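You operate a simulated robot arm through the tools that you are given. There is no shell and no other tool.

You run a simulated robot arm. Do the job below in one go: nothing can be reset, and whatever is moved stays where it is left.

Task
Oil the left chain over its whole length and wipe the oil mark off the purple bench.
Fine: stop pumping once it is oiled, oil no other chain, wipe with the pad and put it back, oil knob back to shut. Set down upright: blue pad. What is to be rubbed or washed off counts as gone when no trace of it is left.

It is judged by the outcome, as a careful person would: the job done as asked, and still so three seconds after it is handed in. It fails if anything else is knocked over, pushed out of place, dropped, spilled or broken.

Robot
A 6-joint arm with a two-finger parallel gripper, fixed in place. Base frame: the origin is on the floor under the middle of its stand, x ahead of it, y to its left, z up; the work surface is at about z = 0.85. Units: m, rad, N and s.
With the tool pointing down near the work surface it reaches from about 0.16 to 0.64 m from the base axis. Its first joint turns from -2.897 to 2.897 rad. Payload 1.57 kg.
The TCP is the grasp point between the finger pads, 0.03 m short of the fingertips. In the tool frame z runs along the fingers and y along their closing line. The gripper opens to 0.11 m. The fingers are 0.024 m wide and 0.012 m thick; the gripper's body (0.048 by 0.112 m) begins 0.078 m behind the TCP.
Orientation is that of the tool frame in the base frame, as a unit quaternion [x, y, z, w]. With the fingers straight down and closing along the base's y, the tool's x points along the base's -x, its y along +y and its z along -z.

Tools
- The arm moves only by the tool play_rows. Its argument "rows" is a list of rows, each an object (a shift or turn left out is 0, a gripper value left out holds the last) with "dp": the shift along the base's x, y, z in m, a list of three; "rotation": the turn, a rotation vector about the base's x, y, z in rad, a list of three; "grip": the gripper command, from -1 (fully open) to 1 (shut), values between in proportion. In form: [{"dp": [x, y, z], "rotation": [ax, ay, az], "grip": grip}, ...]. A call has 1 to 20 rows; each row is the pose to reach, as a shift and turn from the pose commanded when the call began. Each row takes 0.2 s and may step no farther than 0.05 m and 0.15 rad from the row before; otherwise, or with a gripper value out of range, the whole call is refused. A pose out of reach is approached as far as the arm can. The call stops where the force on the tool passes 90 N (or 10 N more than at its start, if that is more) or the arm is blocked; 0.2 s more then pass. Each finger travels about 0.108 m/s and halts on what it meets, pressing with about 23 N; the grip force reading is that of the motor and also rises with nothing between the fingers. The clock runs only during rows and for 0.2 s after the last one: add rows that repeat a pose to give the fingers time. It gives the time, the measured TCP pose, the force on the tool (base axes), the opening and the grip force at its end, in the units of the frame above (readings bear some noise), with the torque about the TCP (base axes, N m) and any sound that the robot's microphone picked up, and new pictures: "show" is both (left out), scene, wrist or none.
- Cameras (640 x 400 px; columns grow to the right, rows downward): "scene" is fixed at [0.0494, -0.4994, 1.4591]; the picture's right is [0.19, -0.98, 0.00], its down [-0.74, -0.15, -0.66] and it looks along [0.65, 0.13, -0.75] (base axes); focal length 214 px, centre (320, 200). "wrist" rides on the gripper at [0.07, 0.016, -0.141] in the tool frame; the picture's right is [-0.23, 0.97, 0.00], its down [-0.86, -0.20, -0.48] and it looks along [-0.47, -0.11, 0.88] (tool axes); focal length 222 px, centre (320, 200).
- raise_lower(by): moves the trunk up (or, below 0, down) by that many m; the arm rides with it, the base frame stays. It gives what a move gives, with no picture.
- probe_pixels(camera, pixels): for up to 12 pixels [column, row] of the newest picture of that camera ("zoom" is the newest enlarged one), the place [x, y, z] in the base frame of the surface seen there, good to about 0.002 m. No time passes.
- enlarge(camera, box): a new picture of the part [left, top, right, bottom] of that camera's present view, enlarged. No time passes.
- hand_in(): hands the job in; it is judged then, once.

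Leave the gripper open and the arm clear of the work at the hand-in unless told otherwise.

The tools are called after "Request:" as a command line: name --argument value ..., lists and objects as JSON in quotes. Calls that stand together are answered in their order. play_rows: Moves the arm, as the interface text tells. Its arguments: {"type":"object","properties":{"rows":{"type":"array"},"show":{"type":"string","enum":["both","scene","wrist","none"]}},"required":["rows"]} The other tools are called the same way: raise_lower (by) moves the trunk up or down; probe_pixels (camera, pixels) gives the place of the surface under pixels of a picture; enlarge (camera, box) takes an enlarged picture of a part of a camera's view; hand_in () hands the job in.

At the start:

```text
time: 0.0
tool_pos: [0.2613, -0.4234, 1.3049]
ee_rot: [0.0, 1.0, 0.0, 0.0]
wrist_force: [0.3, 0.4, 1.0]
wrist_torque: [0.01, -0.01, -0.03]
finger_gap: 0.1098
grasp_force: 0.1
trunk travel left (down, up): [-0.375, 0.215]
```

scene: 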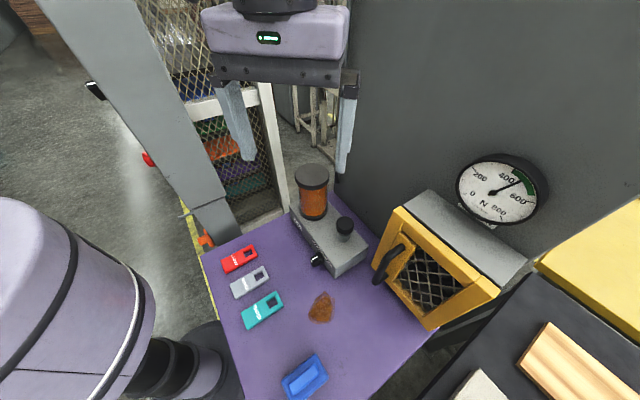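
wrist: 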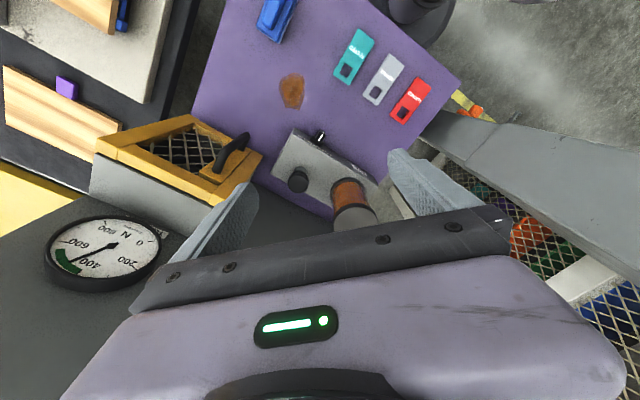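

I see a purple bench with a brown oil mark near (320,307), a blue pad near (304,378), an oiler with amber reservoir near (313,192), and red, grey and teal items. The caged machine with a black handle and a gauge are to the right. I'll enlarge several regions before moving.

Request:
enlarge --camera "scene" --box '[190, 150, 390, 275]'

Request:
enlarge --camera "scene" --box '[360, 140, 560, 340]'

Request:
enlarge --camera "scene" --box '[190, 230, 390, 400]'

Request:
enlarge --camera "wrist" --box '[180, 0, 480, 240]'

```text
3.20 times, centred on (290, 212) of scene
```

zoom: 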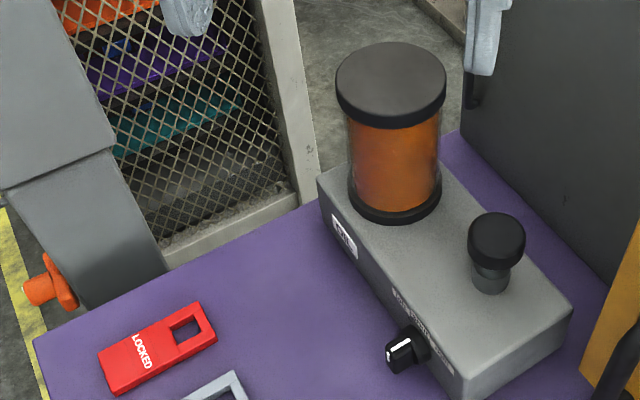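

```text
2.00 times, centred on (460, 240) of scene
```

zoom: 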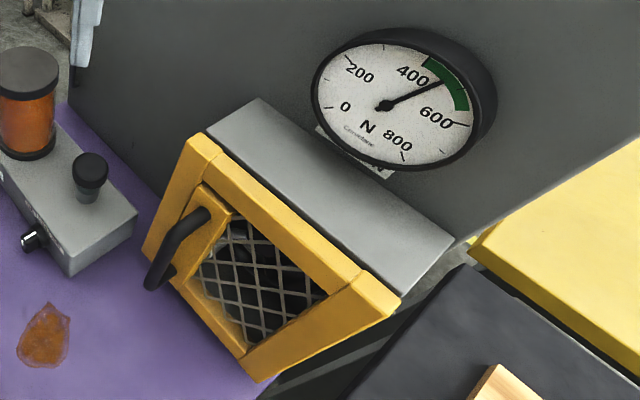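

```text
2.35 times, centred on (290, 315) of scene
```

zoom: 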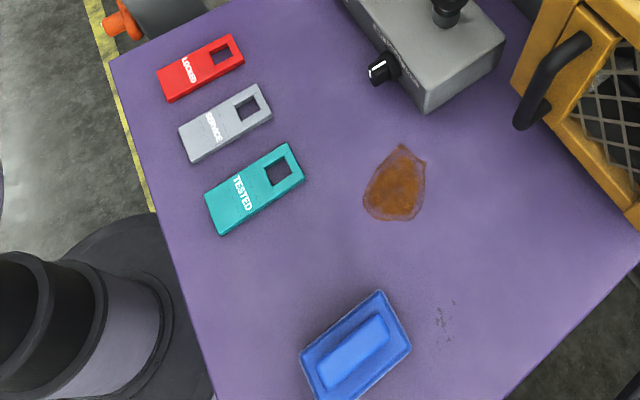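

```text
1.67 times, centred on (330, 120) of wrist
```

zoom: 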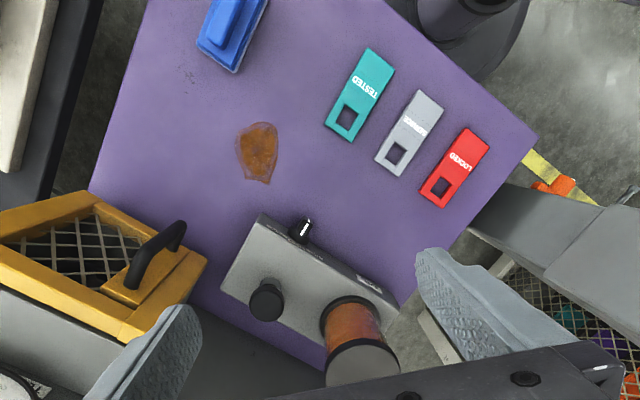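

I'll measure the positions of the main things: bench, pad, mark, oiler, knob, pump button, door handle, mesh.

Request:
probe_pixels --camera "scene" --pixels '[[343, 226], [343, 240], [317, 260], [320, 307], [304, 378], [305, 372], [311, 172], [387, 262], [430, 280], [240, 258], [262, 310], [470, 250]]'

Request:
enlarge --camera "scene" --box '[370, 220, 490, 320]'

Request:
enlarge --camera "scene" --box '[285, 210, 385, 280]'

Request:
enlarge --camera "wrist" --box '[260, 110, 400, 220]'

Request:
enlarge --camera "wrist" --box '[80, 90, 280, 220]'

```text
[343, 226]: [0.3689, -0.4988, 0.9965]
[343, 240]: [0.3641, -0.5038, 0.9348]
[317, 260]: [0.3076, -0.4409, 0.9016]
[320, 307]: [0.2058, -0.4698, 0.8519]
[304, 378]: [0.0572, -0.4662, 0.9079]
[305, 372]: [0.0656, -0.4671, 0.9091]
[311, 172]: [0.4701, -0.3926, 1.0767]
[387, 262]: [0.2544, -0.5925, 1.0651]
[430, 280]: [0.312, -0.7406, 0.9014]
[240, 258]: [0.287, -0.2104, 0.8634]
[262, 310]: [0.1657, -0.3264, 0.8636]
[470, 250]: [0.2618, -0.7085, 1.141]
```

```text
4.00 times, centred on (430, 270) of scene
```

zoom: 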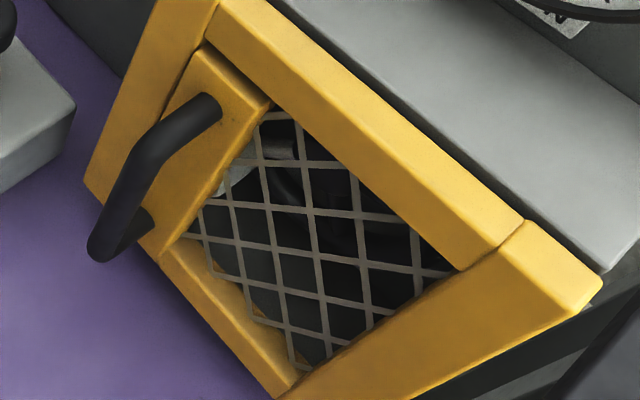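

```text
5.71 times, centred on (335, 245) of scene
```

zoom: 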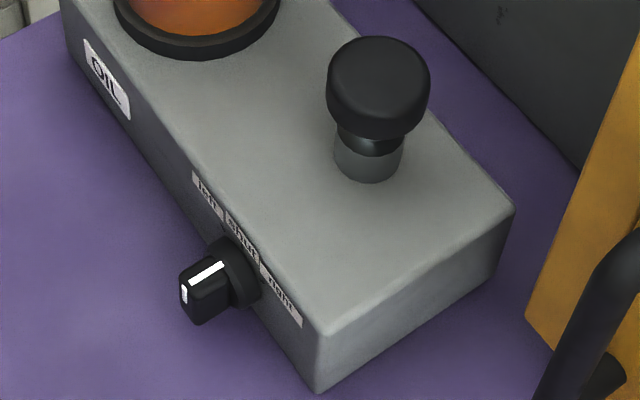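

```text
3.64 times, centred on (330, 165) of wrist
```

zoom: 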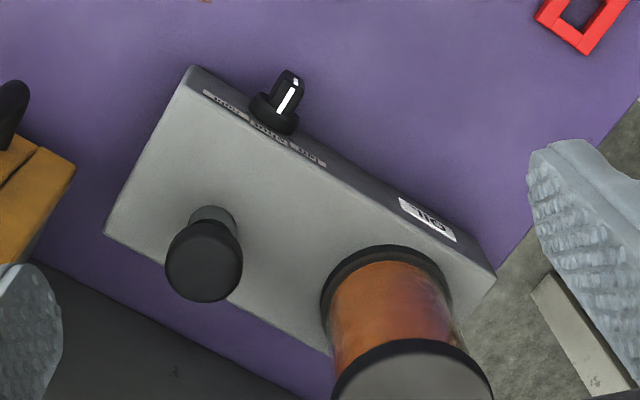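

```text
3.08 times, centred on (180, 155) of wrist
```

zoom: 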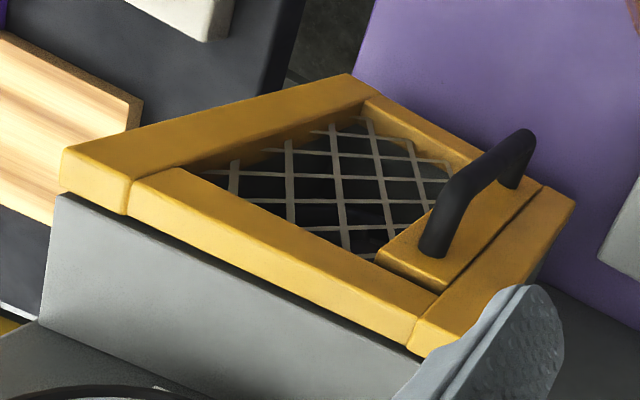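

The knob has labels left / shut / right and points to shut. The plunger is at about (343,226). The chains must be behind the mesh, which looks dark. I'll probe the guard's frame, the oiler's edges and the pad's corners.

Request:
probe_pixels --camera "scene" --pixels '[[398, 210], [375, 264], [498, 290], [432, 326], [408, 238], [425, 192], [525, 258], [460, 285], [403, 247], [378, 280], [391, 262], [425, 265]]'

Request:
probe_pixels --camera "scene" --pixels '[[291, 210], [340, 270], [341, 277], [366, 252], [313, 262], [322, 263], [318, 254], [325, 248], [306, 206], [335, 232], [351, 228], [343, 220]]'

Request:
probe_pixels --camera "scene" --pixels '[[283, 381], [315, 355], [328, 374], [296, 392], [300, 385], [318, 364], [310, 375], [312, 318], [331, 296], [308, 308], [334, 305], [350, 330]]'

```text
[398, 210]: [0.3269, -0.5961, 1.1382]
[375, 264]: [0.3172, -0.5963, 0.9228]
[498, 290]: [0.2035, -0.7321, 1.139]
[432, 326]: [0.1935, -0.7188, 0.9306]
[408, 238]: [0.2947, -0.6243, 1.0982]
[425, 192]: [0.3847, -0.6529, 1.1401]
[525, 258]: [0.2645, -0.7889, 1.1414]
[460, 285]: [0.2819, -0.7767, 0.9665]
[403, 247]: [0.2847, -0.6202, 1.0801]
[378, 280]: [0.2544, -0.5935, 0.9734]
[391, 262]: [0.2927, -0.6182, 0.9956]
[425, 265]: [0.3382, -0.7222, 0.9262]
```

```text
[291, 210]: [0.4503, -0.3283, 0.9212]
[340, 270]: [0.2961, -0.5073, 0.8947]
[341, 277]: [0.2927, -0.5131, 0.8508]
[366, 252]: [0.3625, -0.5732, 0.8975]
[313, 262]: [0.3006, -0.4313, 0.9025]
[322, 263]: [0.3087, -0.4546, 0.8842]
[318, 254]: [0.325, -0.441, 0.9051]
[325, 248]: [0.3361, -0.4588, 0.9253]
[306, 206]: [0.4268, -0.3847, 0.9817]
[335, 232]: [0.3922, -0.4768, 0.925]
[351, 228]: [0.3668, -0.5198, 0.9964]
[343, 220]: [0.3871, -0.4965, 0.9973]
```

```text
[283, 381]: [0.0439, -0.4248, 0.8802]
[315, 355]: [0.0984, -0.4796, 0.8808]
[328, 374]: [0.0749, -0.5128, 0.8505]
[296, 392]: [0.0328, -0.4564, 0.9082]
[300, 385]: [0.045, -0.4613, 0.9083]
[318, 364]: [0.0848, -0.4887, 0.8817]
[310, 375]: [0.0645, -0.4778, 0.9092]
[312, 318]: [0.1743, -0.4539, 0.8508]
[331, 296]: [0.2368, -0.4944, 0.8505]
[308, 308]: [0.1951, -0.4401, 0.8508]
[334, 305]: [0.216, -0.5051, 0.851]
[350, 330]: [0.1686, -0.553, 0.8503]
```

The guard's front face is vertical and faces toward (-0.74, 0.67). I'll turn the wrist toward it and tilt it, staying clear in the air, to look through the mesh.

Request:
play_rows --rows '[{"dp": [-0.03, -0.015, -0.01], "rotation": [0, 0, -0.125]}, {"dp": [-0.06, -0.03, -0.02], "rotation": [0, 0, -0.25]}, {"dp": [-0.09, -0.045, -0.04], "rotation": [0, 0, -0.375]}, {"dp": [-0.12, -0.07, -0.06], "rotation": [0, 0, -0.5]}, {"dp": [-0.13, -0.09, -0.08], "rotation": [0, 0, -0.5]}]' --show "wrist"

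```text
time: 1.2
tool_pos: [0.1302, -0.5154, 1.2252]
ee_rot: [0.248, 0.969, 0.0, 0.0]
wrist_force: [-0.7, -0.5, -0.9]
wrist_torque: [0.04, -0.02, 0.01]
finger_gap: 0.11
grasp_force: 0.0
trunk travel left (down, up): [-0.375, 0.215]
```

wrist: 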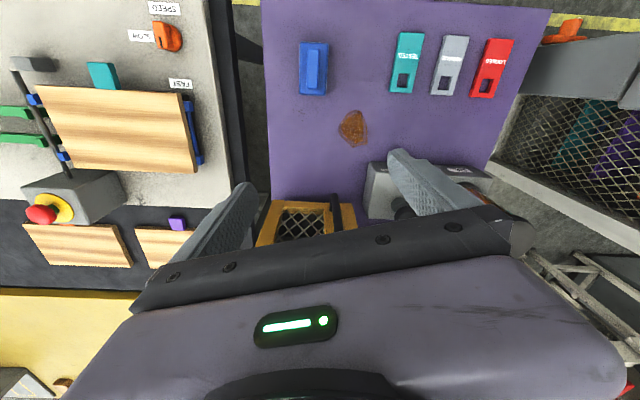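

The camera now lines up with the guard (mesh near (300,222)). Next I tilt the tool about 30° toward the guard and lower a little.

Request:
play_rows --rows '[{"dp": [-0.01, 0.01, -0.02], "rotation": [-0.087, -0.096, 0]}, {"dp": [-0.02, 0.02, -0.04], "rotation": [-0.174, -0.192, 0]}, {"dp": [-0.02, 0.02, -0.06], "rotation": [-0.261, -0.288, 0]}, {"dp": [-0.02, 0.02, -0.08], "rotation": [-0.348, -0.385, 0]}, {"dp": [-0.02, 0.02, -0.08], "rotation": [-0.348, -0.385, 0]}]' --show "both"

```text
time: 2.4
tool_pos: [0.1101, -0.4946, 1.1468]
ee_rot: [0.239, 0.937, -0.119, 0.227]
wrist_force: [0.1, 0.4, -0.2]
wrist_torque: [0.04, 0.01, -0.01]
finger_gap: 0.1101
grasp_force: 0.0
trunk travel left (down, up): [-0.375, 0.215]
```

scene: 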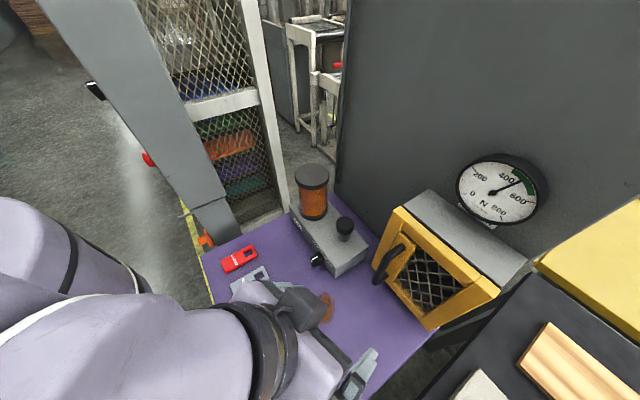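
wrist: 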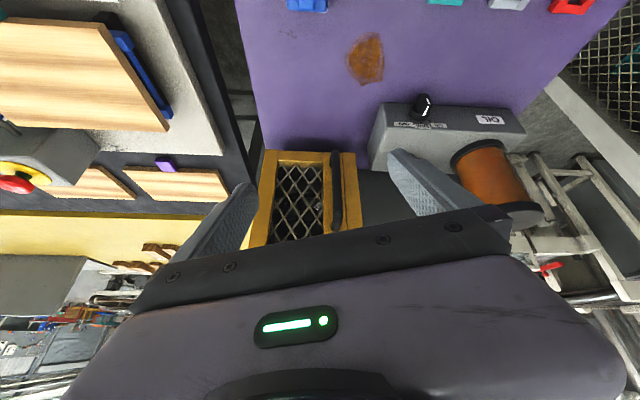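

Request:
enlarge --camera "wrist" --box '[250, 140, 370, 250]'

Request:
enlarge --camera "scene" --box '[390, 230, 480, 320]'

```text
3.64 times, centred on (310, 195) of wrist
```

zoom: 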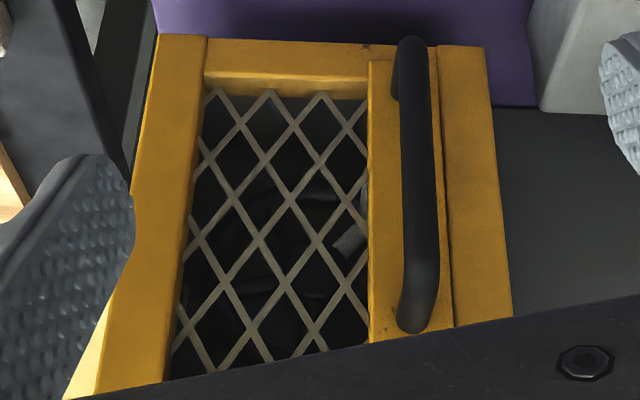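

```text
4.44 times, centred on (435, 275) of scene
```

zoom: 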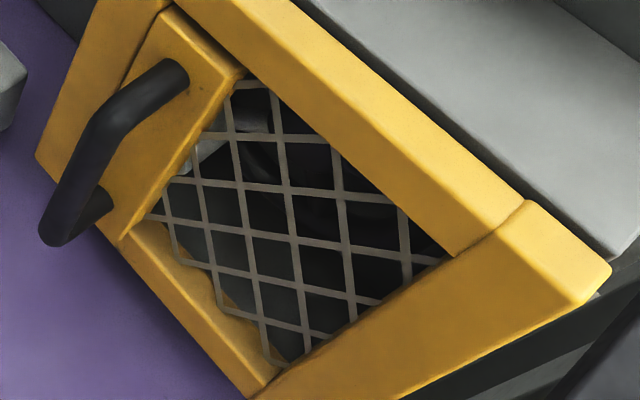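

Through the mesh I see only dark rounded shapes and something grey at zoom (350,240). I'll probe inside and around to understand it.

Request:
probe_pixels --camera "wrist" --pixels '[[288, 166], [288, 230], [316, 168], [314, 207], [300, 185], [300, 200], [308, 192], [270, 155], [345, 155], [335, 190], [265, 235], [341, 225]]'

Request:
enlarge --camera "wrist" --box '[275, 155, 325, 220]'

Request:
enlarge --camera "wrist" --box '[0, 0, 250, 220]'

Request:
enlarge --camera "scene" --box '[430, 200, 640, 400]'

```text
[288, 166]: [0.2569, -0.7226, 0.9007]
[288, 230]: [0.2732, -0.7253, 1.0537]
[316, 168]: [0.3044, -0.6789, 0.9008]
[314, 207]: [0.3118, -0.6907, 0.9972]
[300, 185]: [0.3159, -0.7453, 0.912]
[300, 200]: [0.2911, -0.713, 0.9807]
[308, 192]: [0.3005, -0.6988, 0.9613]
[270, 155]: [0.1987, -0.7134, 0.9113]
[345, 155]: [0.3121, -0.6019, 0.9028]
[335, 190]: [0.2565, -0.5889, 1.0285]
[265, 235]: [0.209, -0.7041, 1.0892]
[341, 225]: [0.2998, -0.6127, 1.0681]
```

```text
6.15 times, centred on (300, 188) of wrist
```

zoom: 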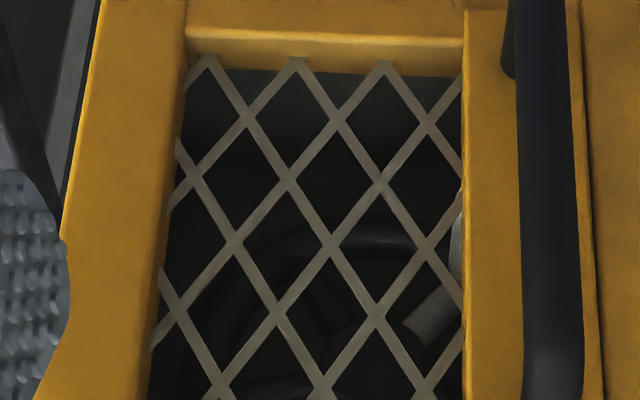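

```text
1.82 times, centred on (125, 110) of wrist
```

zoom: 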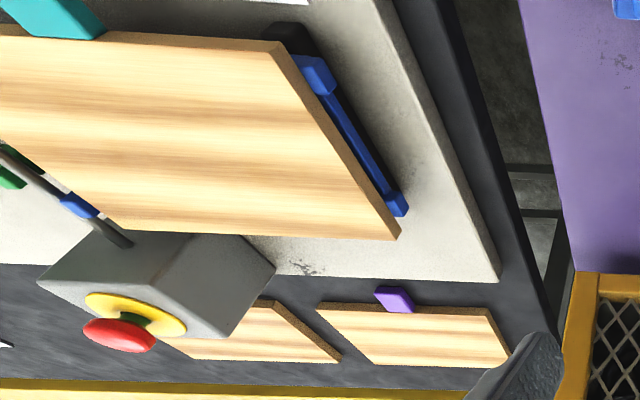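

```text
2.00 times, centred on (535, 300) of scene
```

zoom: 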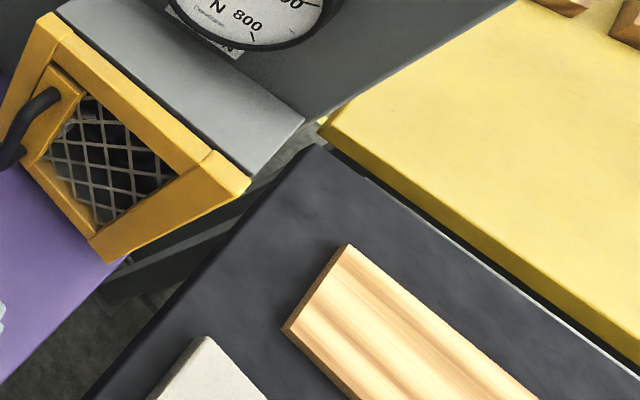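

The interior shows a dark loop. I'll tilt further (more level view) and come a little nearer for a straighter look through the mesh.

Request:
play_rows --rows '[{"dp": [0.01, -0.01, -0.01], "rotation": [-0.09, -0.1, 0]}, {"dp": [0.02, -0.02, -0.03], "rotation": [-0.18, -0.2, 0]}, {"dp": [0.03, -0.03, -0.05], "rotation": [-0.26, -0.29, 0]}, {"dp": [0.03, -0.03, -0.07], "rotation": [-0.26, -0.29, 0]}, {"dp": [0.03, -0.03, -0.07], "rotation": [-0.26, -0.29, 0]}]' --show "wrist"

Request:
enlarge --camera "wrist" --box '[260, 120, 380, 230]'

```text
time: 3.6
tool_pos: [0.132, -0.5865, 1.1072]
ee_rot: [0.226, 0.877, -0.182, 0.384]
wrist_force: [0.5, 0.2, 0.9]
wrist_torque: [-0.01, 0.0, -0.01]
finger_gap: 0.11
grasp_force: 0.0
out of reach, approached as far as the arm can: row 2, 3, 4, 5
trunk travel left (down, up): [-0.375, 0.215]
```

wrist: 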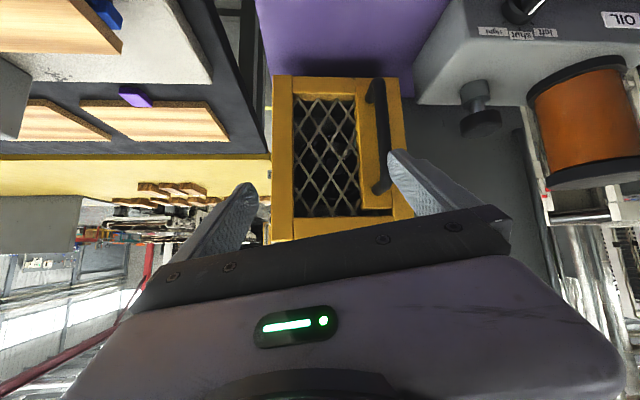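

```text
3.64 times, centred on (320, 175) of wrist
```

zoom: 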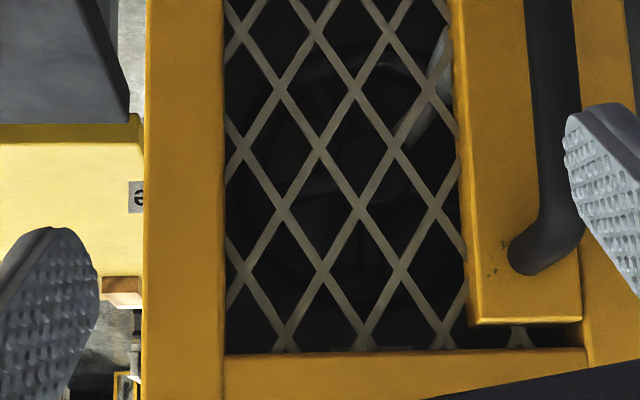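

Request:
enlarge --camera "wrist" --box '[290, 90, 365, 150]'

Request:
enlarge --camera "wrist" --box '[290, 140, 390, 220]'

Request:
enlarge --camera "wrist" --box '[400, 0, 640, 160]'

Request:
enlarge --camera "wrist" --box '[0, 140, 270, 300]'

Request:
enlarge --camera "wrist" --box '[500, 130, 640, 400]'

```text
6.67 times, centred on (328, 120) of wrist
```

zoom: 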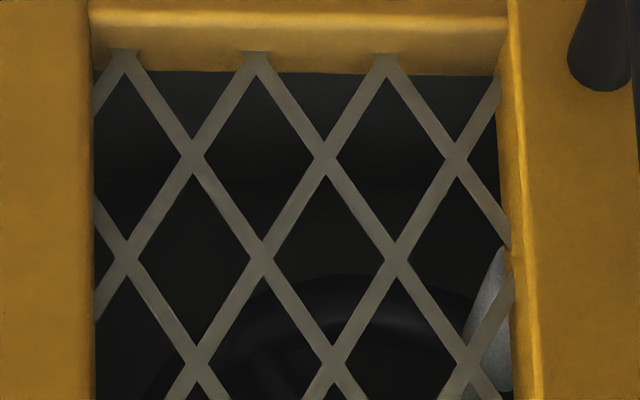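

```text
5.00 times, centred on (340, 180) of wrist
```

zoom: 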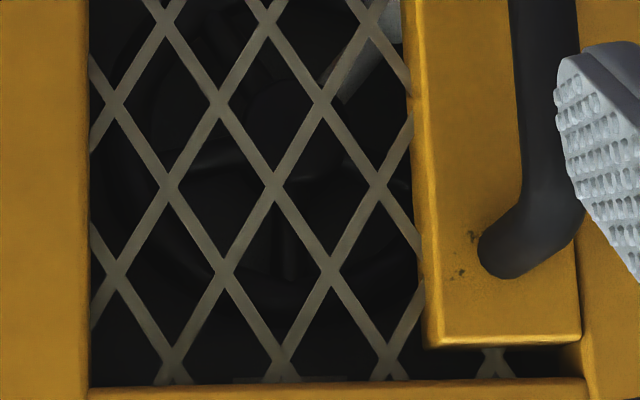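

```text
2.50 times, centred on (520, 80) of wrist
```

zoom: 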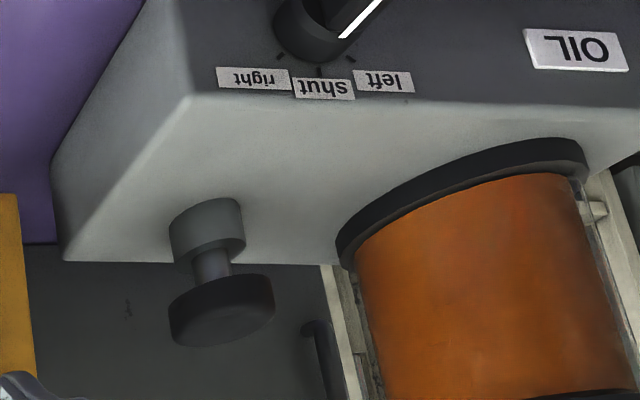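

```text
2.37 times, centred on (135, 220) of wrist
```

zoom: 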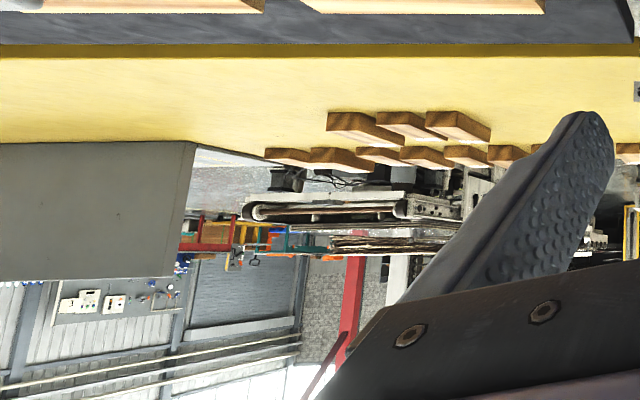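

```text
1.48 times, centred on (570, 265) of wrist
```

zoom: 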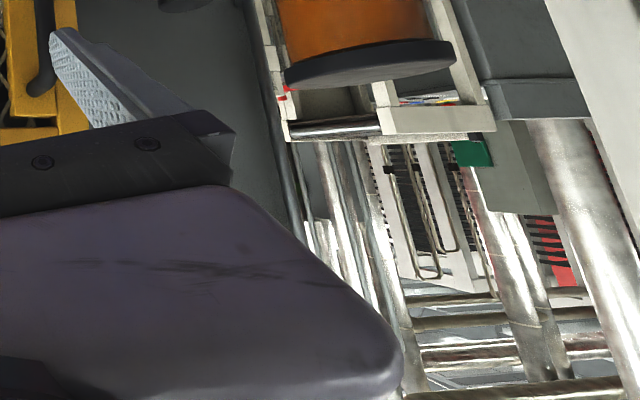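

Request:
enlarge --camera "scene" --box '[405, 240, 455, 290]'

Request:
enlarge --camera "scene" --box '[420, 265, 460, 315]'

Request:
enlarge --camera "wrist" --box '[310, 100, 365, 160]'

Request:
enlarge --camera "wrist" --box '[300, 130, 350, 180]'

```text
8.00 times, centred on (430, 265) of scene
```

zoom: 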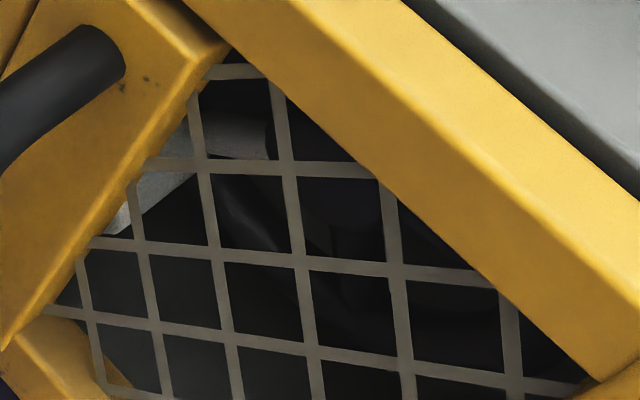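

```text
8.00 times, centred on (440, 290) of scene
```

zoom: 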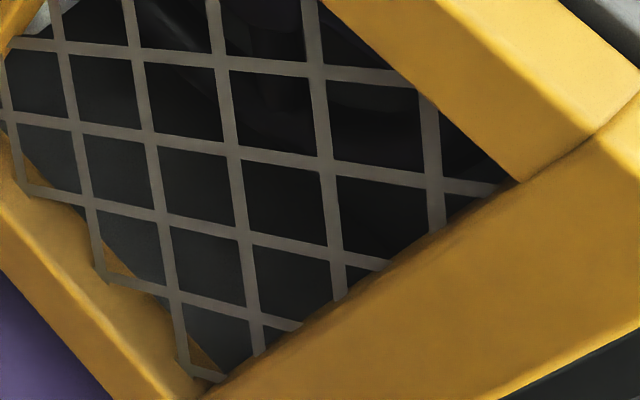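

```text
6.67 times, centred on (338, 130) of wrist
```

zoom: 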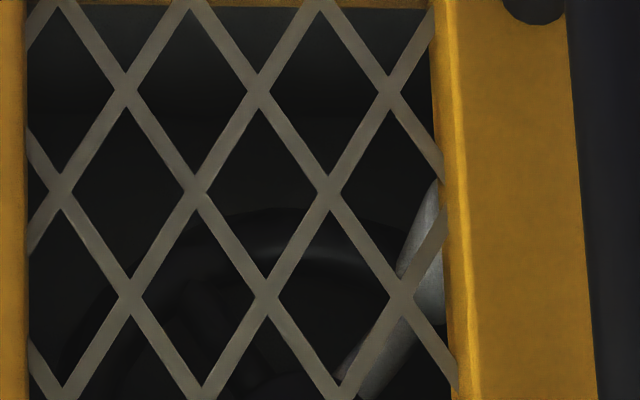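

```text
8.00 times, centred on (325, 155) of wrist
```

zoom: 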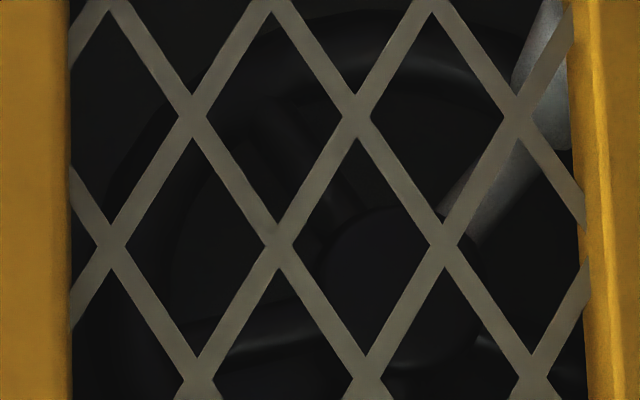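

Inside the guard there's a spoked wheel, not clearly a chain. I'll back away upward and look around for the chains (the bed with planks to the right).

Request:
play_rows --rows '[{"dp": [-0.02, 0.03, 0.02], "rotation": [0.1, 0.1, 0]}, {"dp": [-0.03, 0.05, 0.06], "rotation": [0.17, 0.19, 0]}, {"dp": [-0.03, 0.07, 0.1], "rotation": [0.17, 0.19, 0]}, {"dp": [-0.03, 0.08, 0.14], "rotation": [0.17, 0.19, 0]}, {"dp": [-0.03, 0.08, 0.18], "rotation": [0.17, 0.19, 0]}, {"dp": [-0.03, 0.08, 0.22], "rotation": [0.17, 0.19, 0]}, {"dp": [-0.03, 0.08, 0.26], "rotation": [0.17, 0.19, 0]}, {"dp": [-0.03, 0.08, 0.26], "rotation": [0.17, 0.19, 0]}]' --show "both"

```text
time: 5.4
tool_pos: [0.1073, -0.5096, 1.3687]
ee_rot: [0.235, 0.918, -0.149, 0.283]
wrist_force: [-0.6, 0.4, -0.1]
wrist_torque: [0.03, 0.0, 0.04]
finger_gap: 0.1102
grasp_force: 0.0
trunk travel left (down, up): [-0.375, 0.215]
```

scene: 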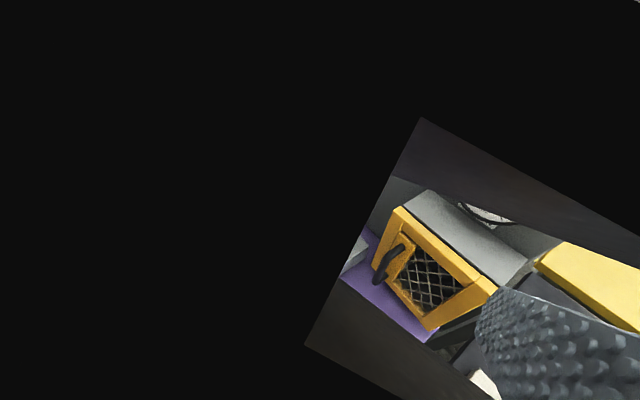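
wrist: 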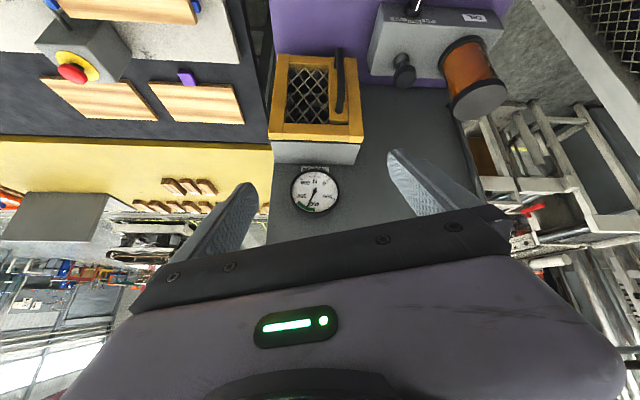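

The gripper is next to the scene camera. I'll move away and yaw the wrist to the right to see the other machine.

Request:
play_rows --rows '[{"dp": [0.03, 0.03, 0.0], "rotation": [0, 0, -0.14]}, {"dp": [0.05, 0.06, 0.0], "rotation": [0, 0, -0.28]}, {"dp": [0.05, 0.09, 0.0], "rotation": [0, 0, -0.42]}, {"dp": [0.05, 0.12, 0.0], "rotation": [0, 0, -0.56]}, {"dp": [0.05, 0.14, 0.0], "rotation": [0, 0, -0.7]}, {"dp": [0.05, 0.14, 0.0], "rotation": [0, 0, -0.84]}, {"dp": [0.05, 0.14, 0.0], "rotation": [0, 0, -0.84]}]' --show "both"

```text
time: 7.0
tool_pos: [0.1529, -0.3639, 1.3679]
ee_rot: [0.588, 0.742, -0.253, 0.199]
wrist_force: [-0.1, 1.1, -0.1]
wrist_torque: [-0.05, -0.01, 0.01]
finger_gap: 0.1103
grasp_force: 0.1
trunk travel left (down, up): [-0.375, 0.215]
```

scene: 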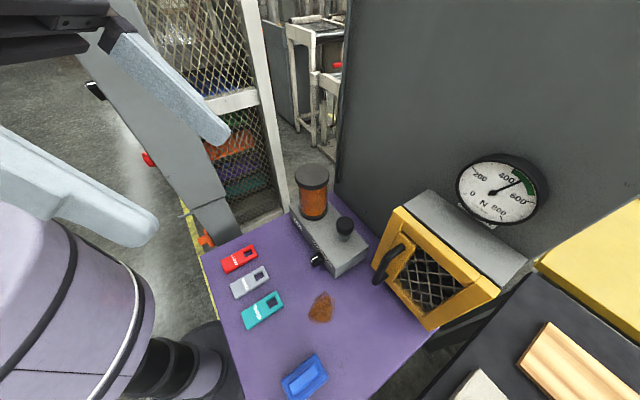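
wrist: 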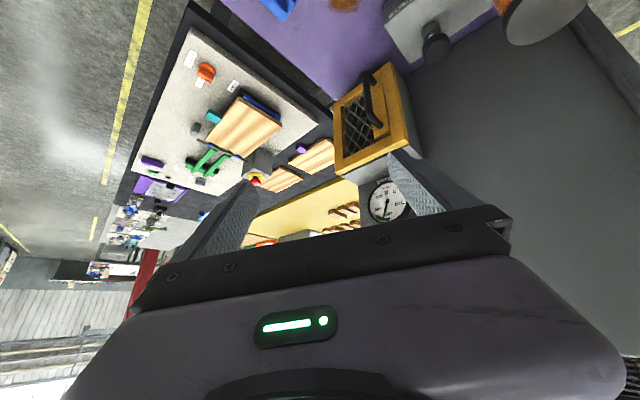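

Request:
enlarge --camera "wrist" --box '[100, 20, 340, 220]'

Request:
probe_pixels --camera "wrist" --pixels '[[205, 70], [200, 100], [240, 120], [205, 160], [150, 160], [260, 180], [160, 190], [340, 215], [300, 220]]'

```text
2.00 times, centred on (220, 120) of wrist
```

zoom: 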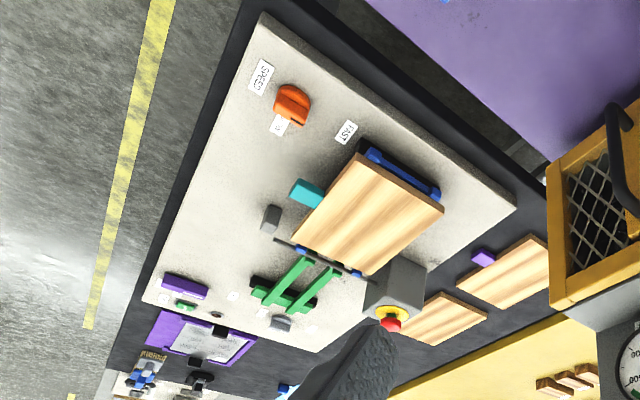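

```text
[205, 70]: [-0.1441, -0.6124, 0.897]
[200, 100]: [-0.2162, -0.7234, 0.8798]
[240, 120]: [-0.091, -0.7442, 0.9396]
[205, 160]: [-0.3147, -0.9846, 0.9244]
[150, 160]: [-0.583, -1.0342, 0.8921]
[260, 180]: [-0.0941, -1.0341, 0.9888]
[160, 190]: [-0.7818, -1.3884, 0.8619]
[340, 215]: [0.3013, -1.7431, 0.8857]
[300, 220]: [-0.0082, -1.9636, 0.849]
```

That's a separate workstation. Now I'll look the other way, at the grey post, mesh and orange part on the bench's left side.

Request:
play_rows --rows '[{"rotation": [0, 0, 0.145]}, {"rotation": [0, 0, 0.29]}, {"rotation": [0, 0, 0.435]}, {"rotation": [0, 0, 0.58]}, {"rotation": [0, 0, 0.725]}, {"rotation": [0, 0, 0.87]}, {"rotation": [0, 0, 1.015]}, {"rotation": [0, 0, 1.16]}, {"rotation": [0, 0, 1.305]}, {"rotation": [0, 0, 1.45]}, {"rotation": [0, 0, 1.595]}, {"rotation": [0, 0, 1.74]}, {"rotation": [0, 0, 1.885]}, {"rotation": [0, 0, 1.885]}]' --show "both"

```text
time: 10.0
tool_pos: [0.1544, -0.3652, 1.3695]
ee_rot: [-0.256, 0.912, 0.013, 0.32]
wrist_force: [0.6, -0.3, -0.4]
wrist_torque: [0.01, -0.02, -0.02]
finger_gap: 0.1098
grasp_force: 0.1
trunk travel left (down, up): [-0.375, 0.215]
```

scene: 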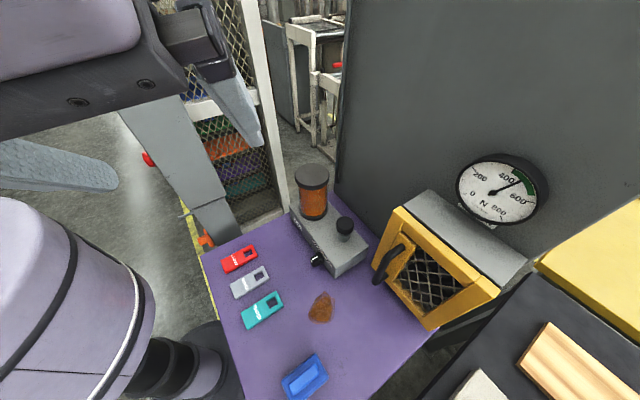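
wrist: 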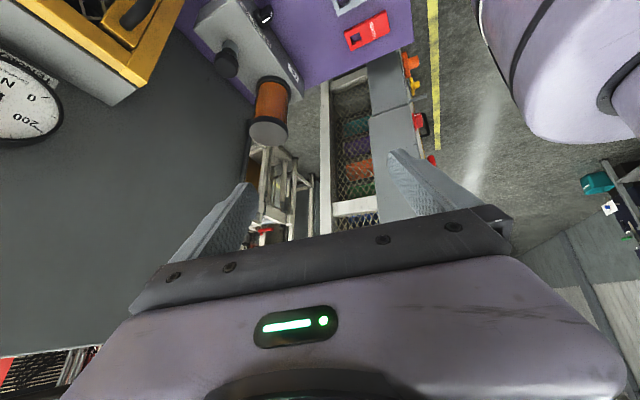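

Request:
enlarge --camera "wrist" --box '[320, 40, 460, 230]'

Request:
enlarge --camera "wrist" --box '[230, 60, 340, 240]'

Request:
enlarge --camera "wrist" --box '[560, 140, 640, 270]'

Request:
enlarge --camera "wrist" --box '[0, 0, 240, 150]'

Request:
probe_pixels --camera "wrist" --pixels '[[410, 62], [413, 85], [420, 125], [390, 80], [395, 130], [350, 165], [330, 100], [595, 183], [30, 330], [270, 235]]'

```text
2.11 times, centred on (390, 135) of wrist
```

zoom: 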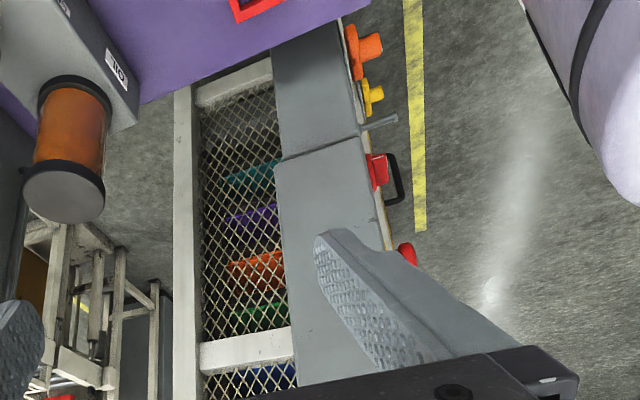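

```text
2.22 times, centred on (285, 150) of wrist
```

zoom: 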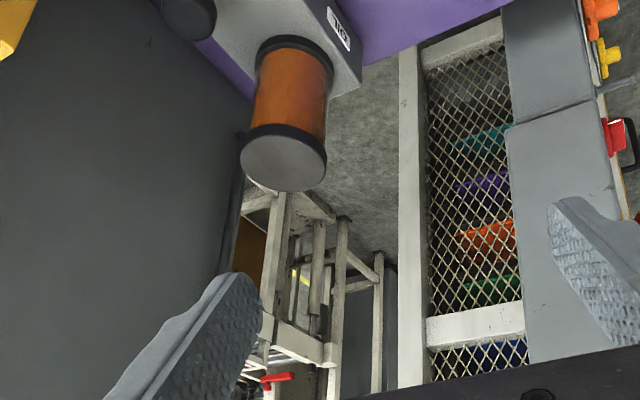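

```text
3.08 times, centred on (600, 205) of wrist
```

zoom: 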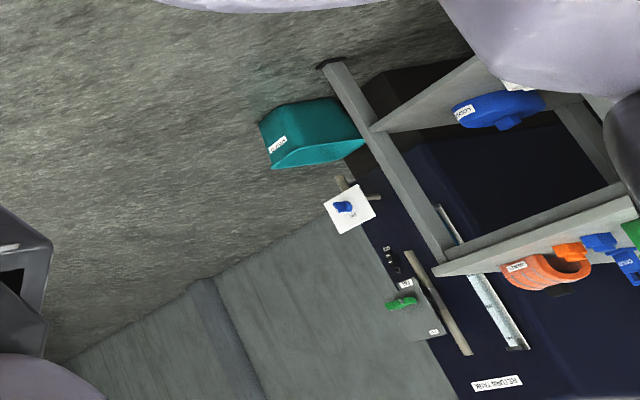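

```text
2.67 times, centred on (120, 75) of wrist
```

zoom: 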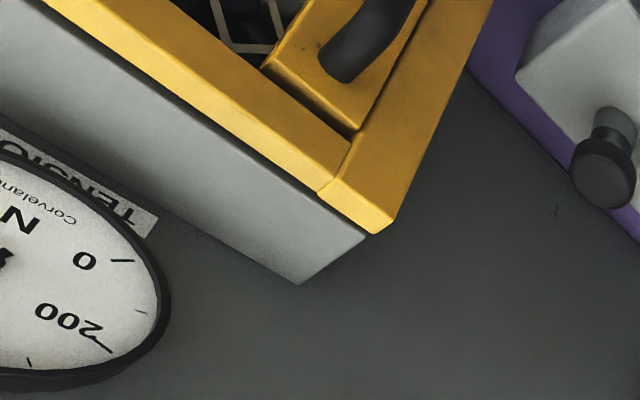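

```text
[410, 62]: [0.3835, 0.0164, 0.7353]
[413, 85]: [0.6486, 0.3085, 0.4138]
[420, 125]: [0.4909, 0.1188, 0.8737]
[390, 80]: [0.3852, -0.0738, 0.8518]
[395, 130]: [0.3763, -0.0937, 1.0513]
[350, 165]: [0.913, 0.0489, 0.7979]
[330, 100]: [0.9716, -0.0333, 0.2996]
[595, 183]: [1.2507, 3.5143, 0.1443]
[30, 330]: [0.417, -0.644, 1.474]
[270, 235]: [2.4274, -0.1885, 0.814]
```

The gauge is labelled TENSION, so the guard and wheel belong to a tensioned drive. The grey post on the left carries orange, yellow and red handles on its far side, so I'll swing the arm inward and round to look at it from the left.

Request:
play_rows --rows '[{"dp": [-0.017, 0.041, 0.0]}, {"dp": [-0.034, 0.082, 0.0]}, {"dp": [-0.051, 0.123, 0.0]}, {"dp": [-0.063, 0.165, 0.0]}, {"dp": [-0.04, 0.19, 0.0], "rotation": [0, 0, -0.05]}, {"dp": [-0.01, 0.22, 0.0], "rotation": [0, 0, -0.1]}, {"dp": [0.015, 0.255, 0.0], "rotation": [0, 0, -0.15]}, {"dp": [0.035, 0.295, 0.0], "rotation": [0, 0, -0.2]}, {"dp": [0.045, 0.335, 0.0], "rotation": [0, 0, -0.25]}, {"dp": [0.046, 0.375, 0.0], "rotation": [0, 0, -0.3]}, {"dp": [0.043, 0.415, 0.0], "rotation": [0, 0, -0.35]}, {"dp": [0.035, 0.455, 0.0], "rotation": [0, 0, -0.45]}, {"dp": [0.03, 0.495, 0.0], "rotation": [0, 0, -0.55]}, {"dp": [0.02, 0.53, 0.0], "rotation": [0, 0, -0.68]}, {"dp": [0.01, 0.56, 0.0], "rotation": [0, 0, -0.82]}, {"dp": [0.01, 0.56, 0.0], "rotation": [0, 0, -0.96]}, {"dp": [0.01, 0.56, 0.0], "rotation": [0, 0, -0.96]}]' --show "both"

```text
time: 11.7
tool_pos: [0.1561, -0.1428, 1.3709]
ee_rot: [-0.078, 0.932, 0.082, 0.345]
wrist_force: [-0.2, -0.6, -0.4]
wrist_torque: [-0.01, -0.02, -0.02]
finger_gap: 0.11
grasp_force: 0.0
out of reach, approached as far as the arm can: row 3, 4, 5, 6, 7, 8
trunk travel left (down, up): [-0.375, 0.215]
stopped in row 8: the arm was blocked; the commanded pose is now the measured one
```

scene: 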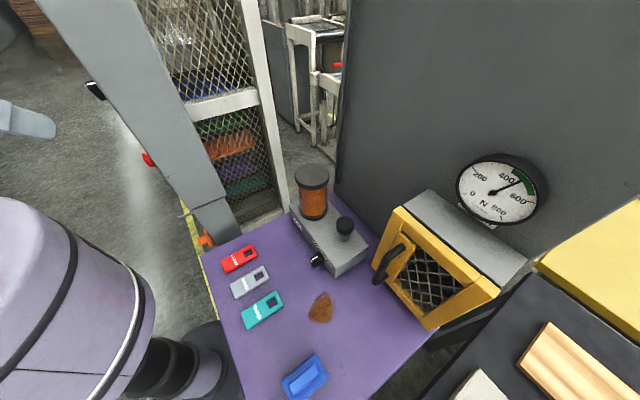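
wrist: 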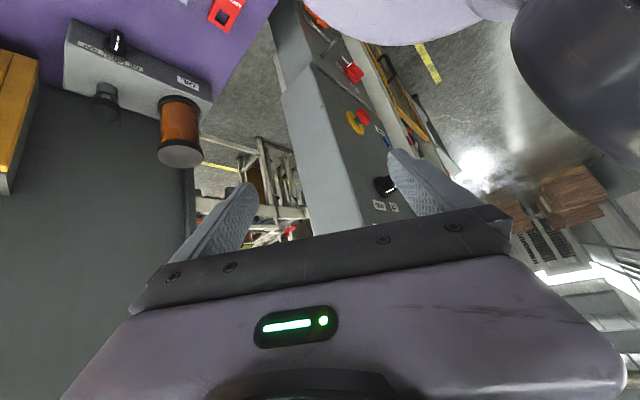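

Blocked by reach limits (no contact force). I now see controls on the left face of the post; I'll enlarge.

Request:
enlarge --camera "wrist" --box '[260, 0, 460, 220]'

Request:
enlarge --camera "wrist" --box '[330, 90, 410, 220]'

Request:
probe_pixels --camera "wrist" --pixels '[[354, 72], [362, 115], [384, 186], [320, 120], [330, 200], [385, 90], [400, 110], [310, 20]]'

```text
1.82 times, centred on (360, 110) of wrist
```

zoom: 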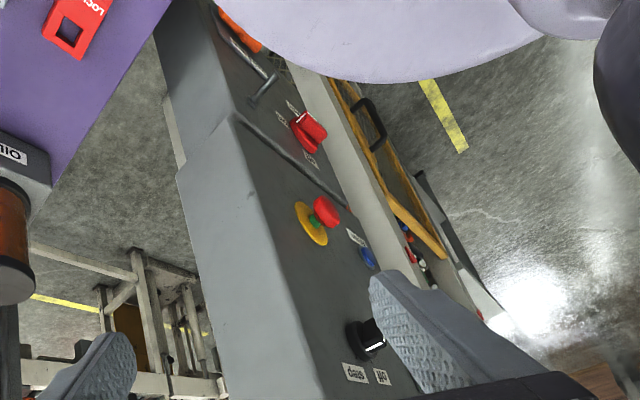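

```text
3.08 times, centred on (370, 155) of wrist
```

zoom: 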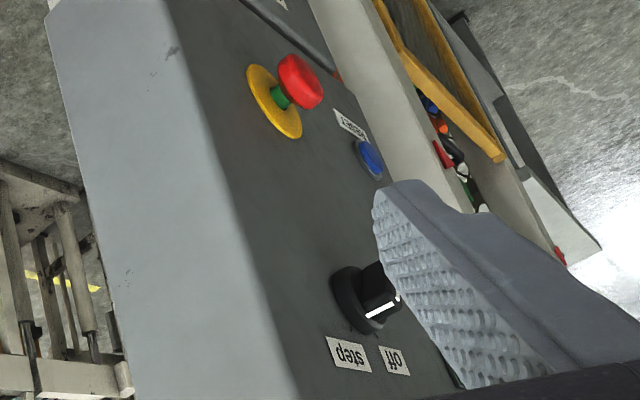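

```text
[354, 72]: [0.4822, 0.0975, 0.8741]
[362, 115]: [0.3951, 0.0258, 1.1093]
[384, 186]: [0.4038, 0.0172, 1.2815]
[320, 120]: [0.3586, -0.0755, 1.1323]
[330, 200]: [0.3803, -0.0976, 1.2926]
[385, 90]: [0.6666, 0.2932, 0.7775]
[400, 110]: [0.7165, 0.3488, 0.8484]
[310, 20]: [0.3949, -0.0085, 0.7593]
```

The post is the machine's control cabinet: an e-stop, a blue button, a knob with "step/off" and a red switch. I need a full frontal view, so I'll make the tool vertical, then swing left round the base.

Request:
play_rows --rows '[{"dp": [0.0, 0.0, 0.0], "rotation": [-0.045, 0.137, 0]}, {"dp": [0.005, 0.01, 0.0], "rotation": [-0.09, 0.275, 0]}, {"dp": [0.01, 0.02, 0.0], "rotation": [-0.135, 0.412, 0]}, {"dp": [0.015, 0.03, 0.0], "rotation": [-0.18, 0.55, 0]}, {"dp": [0.02, 0.04, 0.0], "rotation": [-0.226, 0.688, 0]}, {"dp": [0.02, 0.04, 0.0], "rotation": [-0.226, 0.688, 0]}]' --show "scene"

```text
time: 12.3
tool_pos: [0.1218, -0.16, 1.347]
ee_rot: [0.063, 0.963, 0.098, 0.242]
wrist_force: [0.5, 0.0, -0.7]
wrist_torque: [-0.02, 0.0, 0.01]
finger_gap: 0.1101
grasp_force: 0.1
trunk travel left (down, up): [-0.375, 0.215]
stopped in row 2: the arm was blocked; the commanded pose is now the measured one
```

scene: 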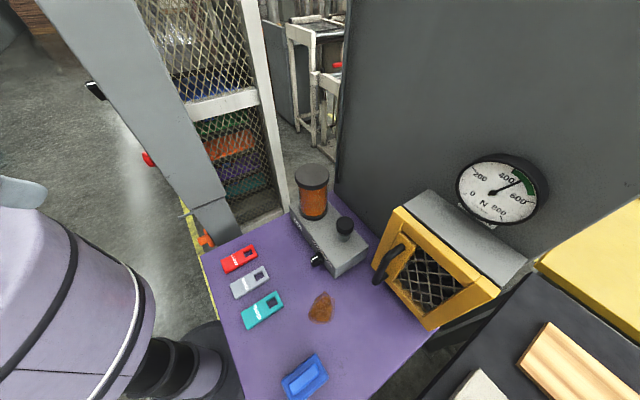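

The arm is folded too close to its own base. I'll go outward first, then make the tool vertical.

Request:
play_rows --rows '[{"dp": [0.02, -0.03, 0.0]}, {"dp": [0.04, -0.06, 0.0], "rotation": [-0.02, 0.06, 0]}, {"dp": [0.06, -0.09, 0.0], "rotation": [-0.06, 0.18, 0]}, {"dp": [0.06, -0.09, 0.0], "rotation": [-0.1, 0.31, 0]}, {"dp": [0.06, -0.09, 0.0], "rotation": [-0.14, 0.44, 0]}, {"dp": [0.06, -0.09, 0.0], "rotation": [-0.16, 0.5, 0]}]' --show "both"

```text
time: 13.7
tool_pos: [0.1826, -0.2495, 1.3483]
ee_rot: [0.063, 0.998, 0.0, 0.0]
wrist_force: [-0.2, -0.3, -0.4]
wrist_torque: [0.05, -0.02, 0.0]
finger_gap: 0.1099
grasp_force: 0.0
trunk travel left (down, up): [-0.375, 0.215]
```

scene: 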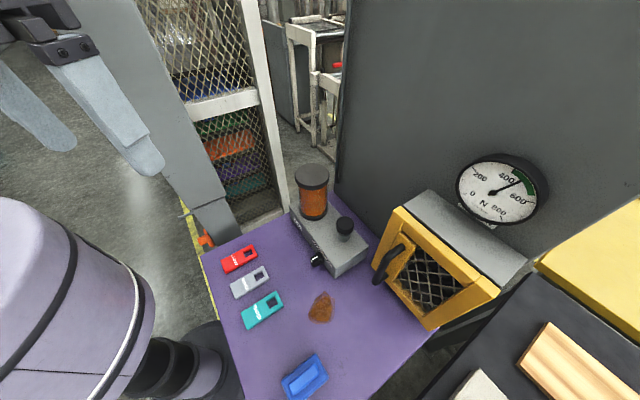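
wrist: 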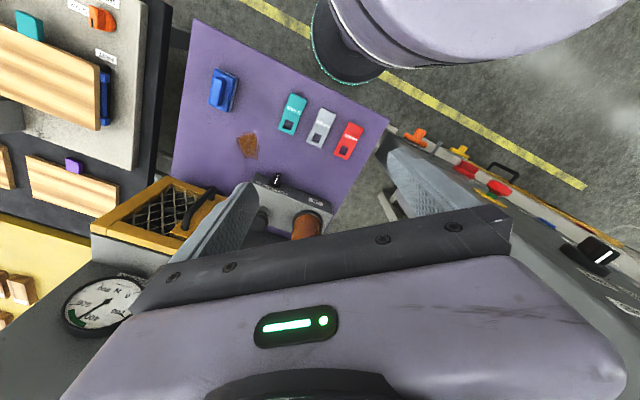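

Tool is vertical. Now I'll swing left at a small radius (0.25 m) keeping the orientation, with plenty of clearance to the cabinet at x≈0.36.

Request:
play_rows --rows '[{"dp": [-0.03, 0.039, 0]}, {"dp": [-0.008, 0.064, 0]}, {"dp": [0.014, 0.089, 0]}, {"dp": [0.03, 0.117, 0]}, {"dp": [0.042, 0.15, 0]}, {"dp": [0.05, 0.185, 0]}, {"dp": [0.055, 0.22, 0]}, {"dp": [0.058, 0.26, 0]}, {"dp": [0.056, 0.3, 0]}, {"dp": [0.05, 0.335, 0]}, {"dp": [0.04, 0.37, 0]}, {"dp": [0.025, 0.4, 0]}, {"dp": [0.005, 0.43, 0]}, {"dp": [0.0, 0.47, 0]}, {"dp": [0.0, 0.47, 0]}]' --show "wrist"

```text
time: 16.9
tool_pos: [0.1823, 0.2198, 1.3484]
ee_rot: [0.063, 0.998, 0.0, 0.001]
wrist_force: [-0.5, 0.2, 0.3]
wrist_torque: [0.02, 0.0, -0.01]
finger_gap: 0.1102
grasp_force: 0.2
trunk travel left (down, up): [-0.375, 0.215]
```

wrist: 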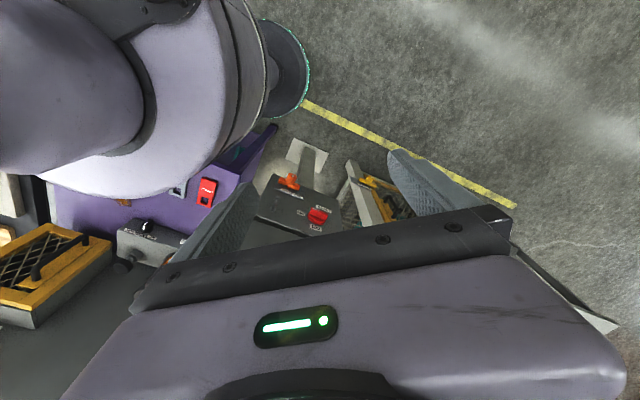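

The passage was clear. Now I tilt the tool forward to see the machine's front.

Request:
play_rows --rows '[{"dp": [0.0, 0.03, 0], "rotation": [-0.05, -0.135, 0]}, {"dp": [0.0, 0.06, 0], "rotation": [-0.1, -0.27, 0]}, {"dp": [0.0, 0.09, 0], "rotation": [-0.15, -0.405, 0]}, {"dp": [0.0, 0.12, 0], "rotation": [-0.2, -0.54, 0]}, {"dp": [0.0, 0.12, 0], "rotation": [-0.2, -0.54, 0]}]' --show "wrist"

```text
time: 18.3
tool_pos: [0.1986, 0.3353, 1.3874]
ee_rot: [0.103, 0.956, -0.032, 0.272]
wrist_force: [0.0, 0.4, -0.2]
wrist_torque: [0.03, 0.0, -0.02]
finger_gap: 0.1099
grasp_force: 0.2
trunk travel left (down, up): [-0.375, 0.215]
stopped in row 5: the arm was blocked; the commanded pose is now the measured one
```

wrist: 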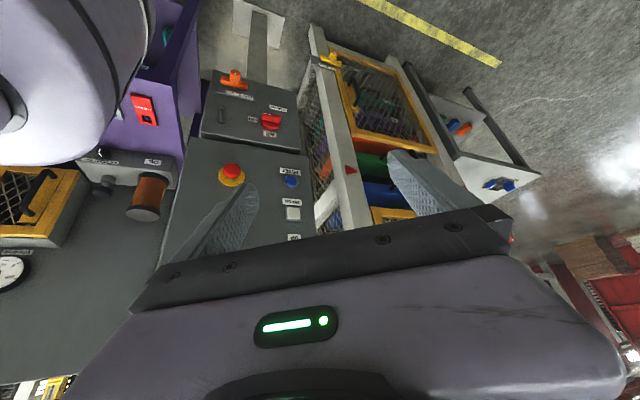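

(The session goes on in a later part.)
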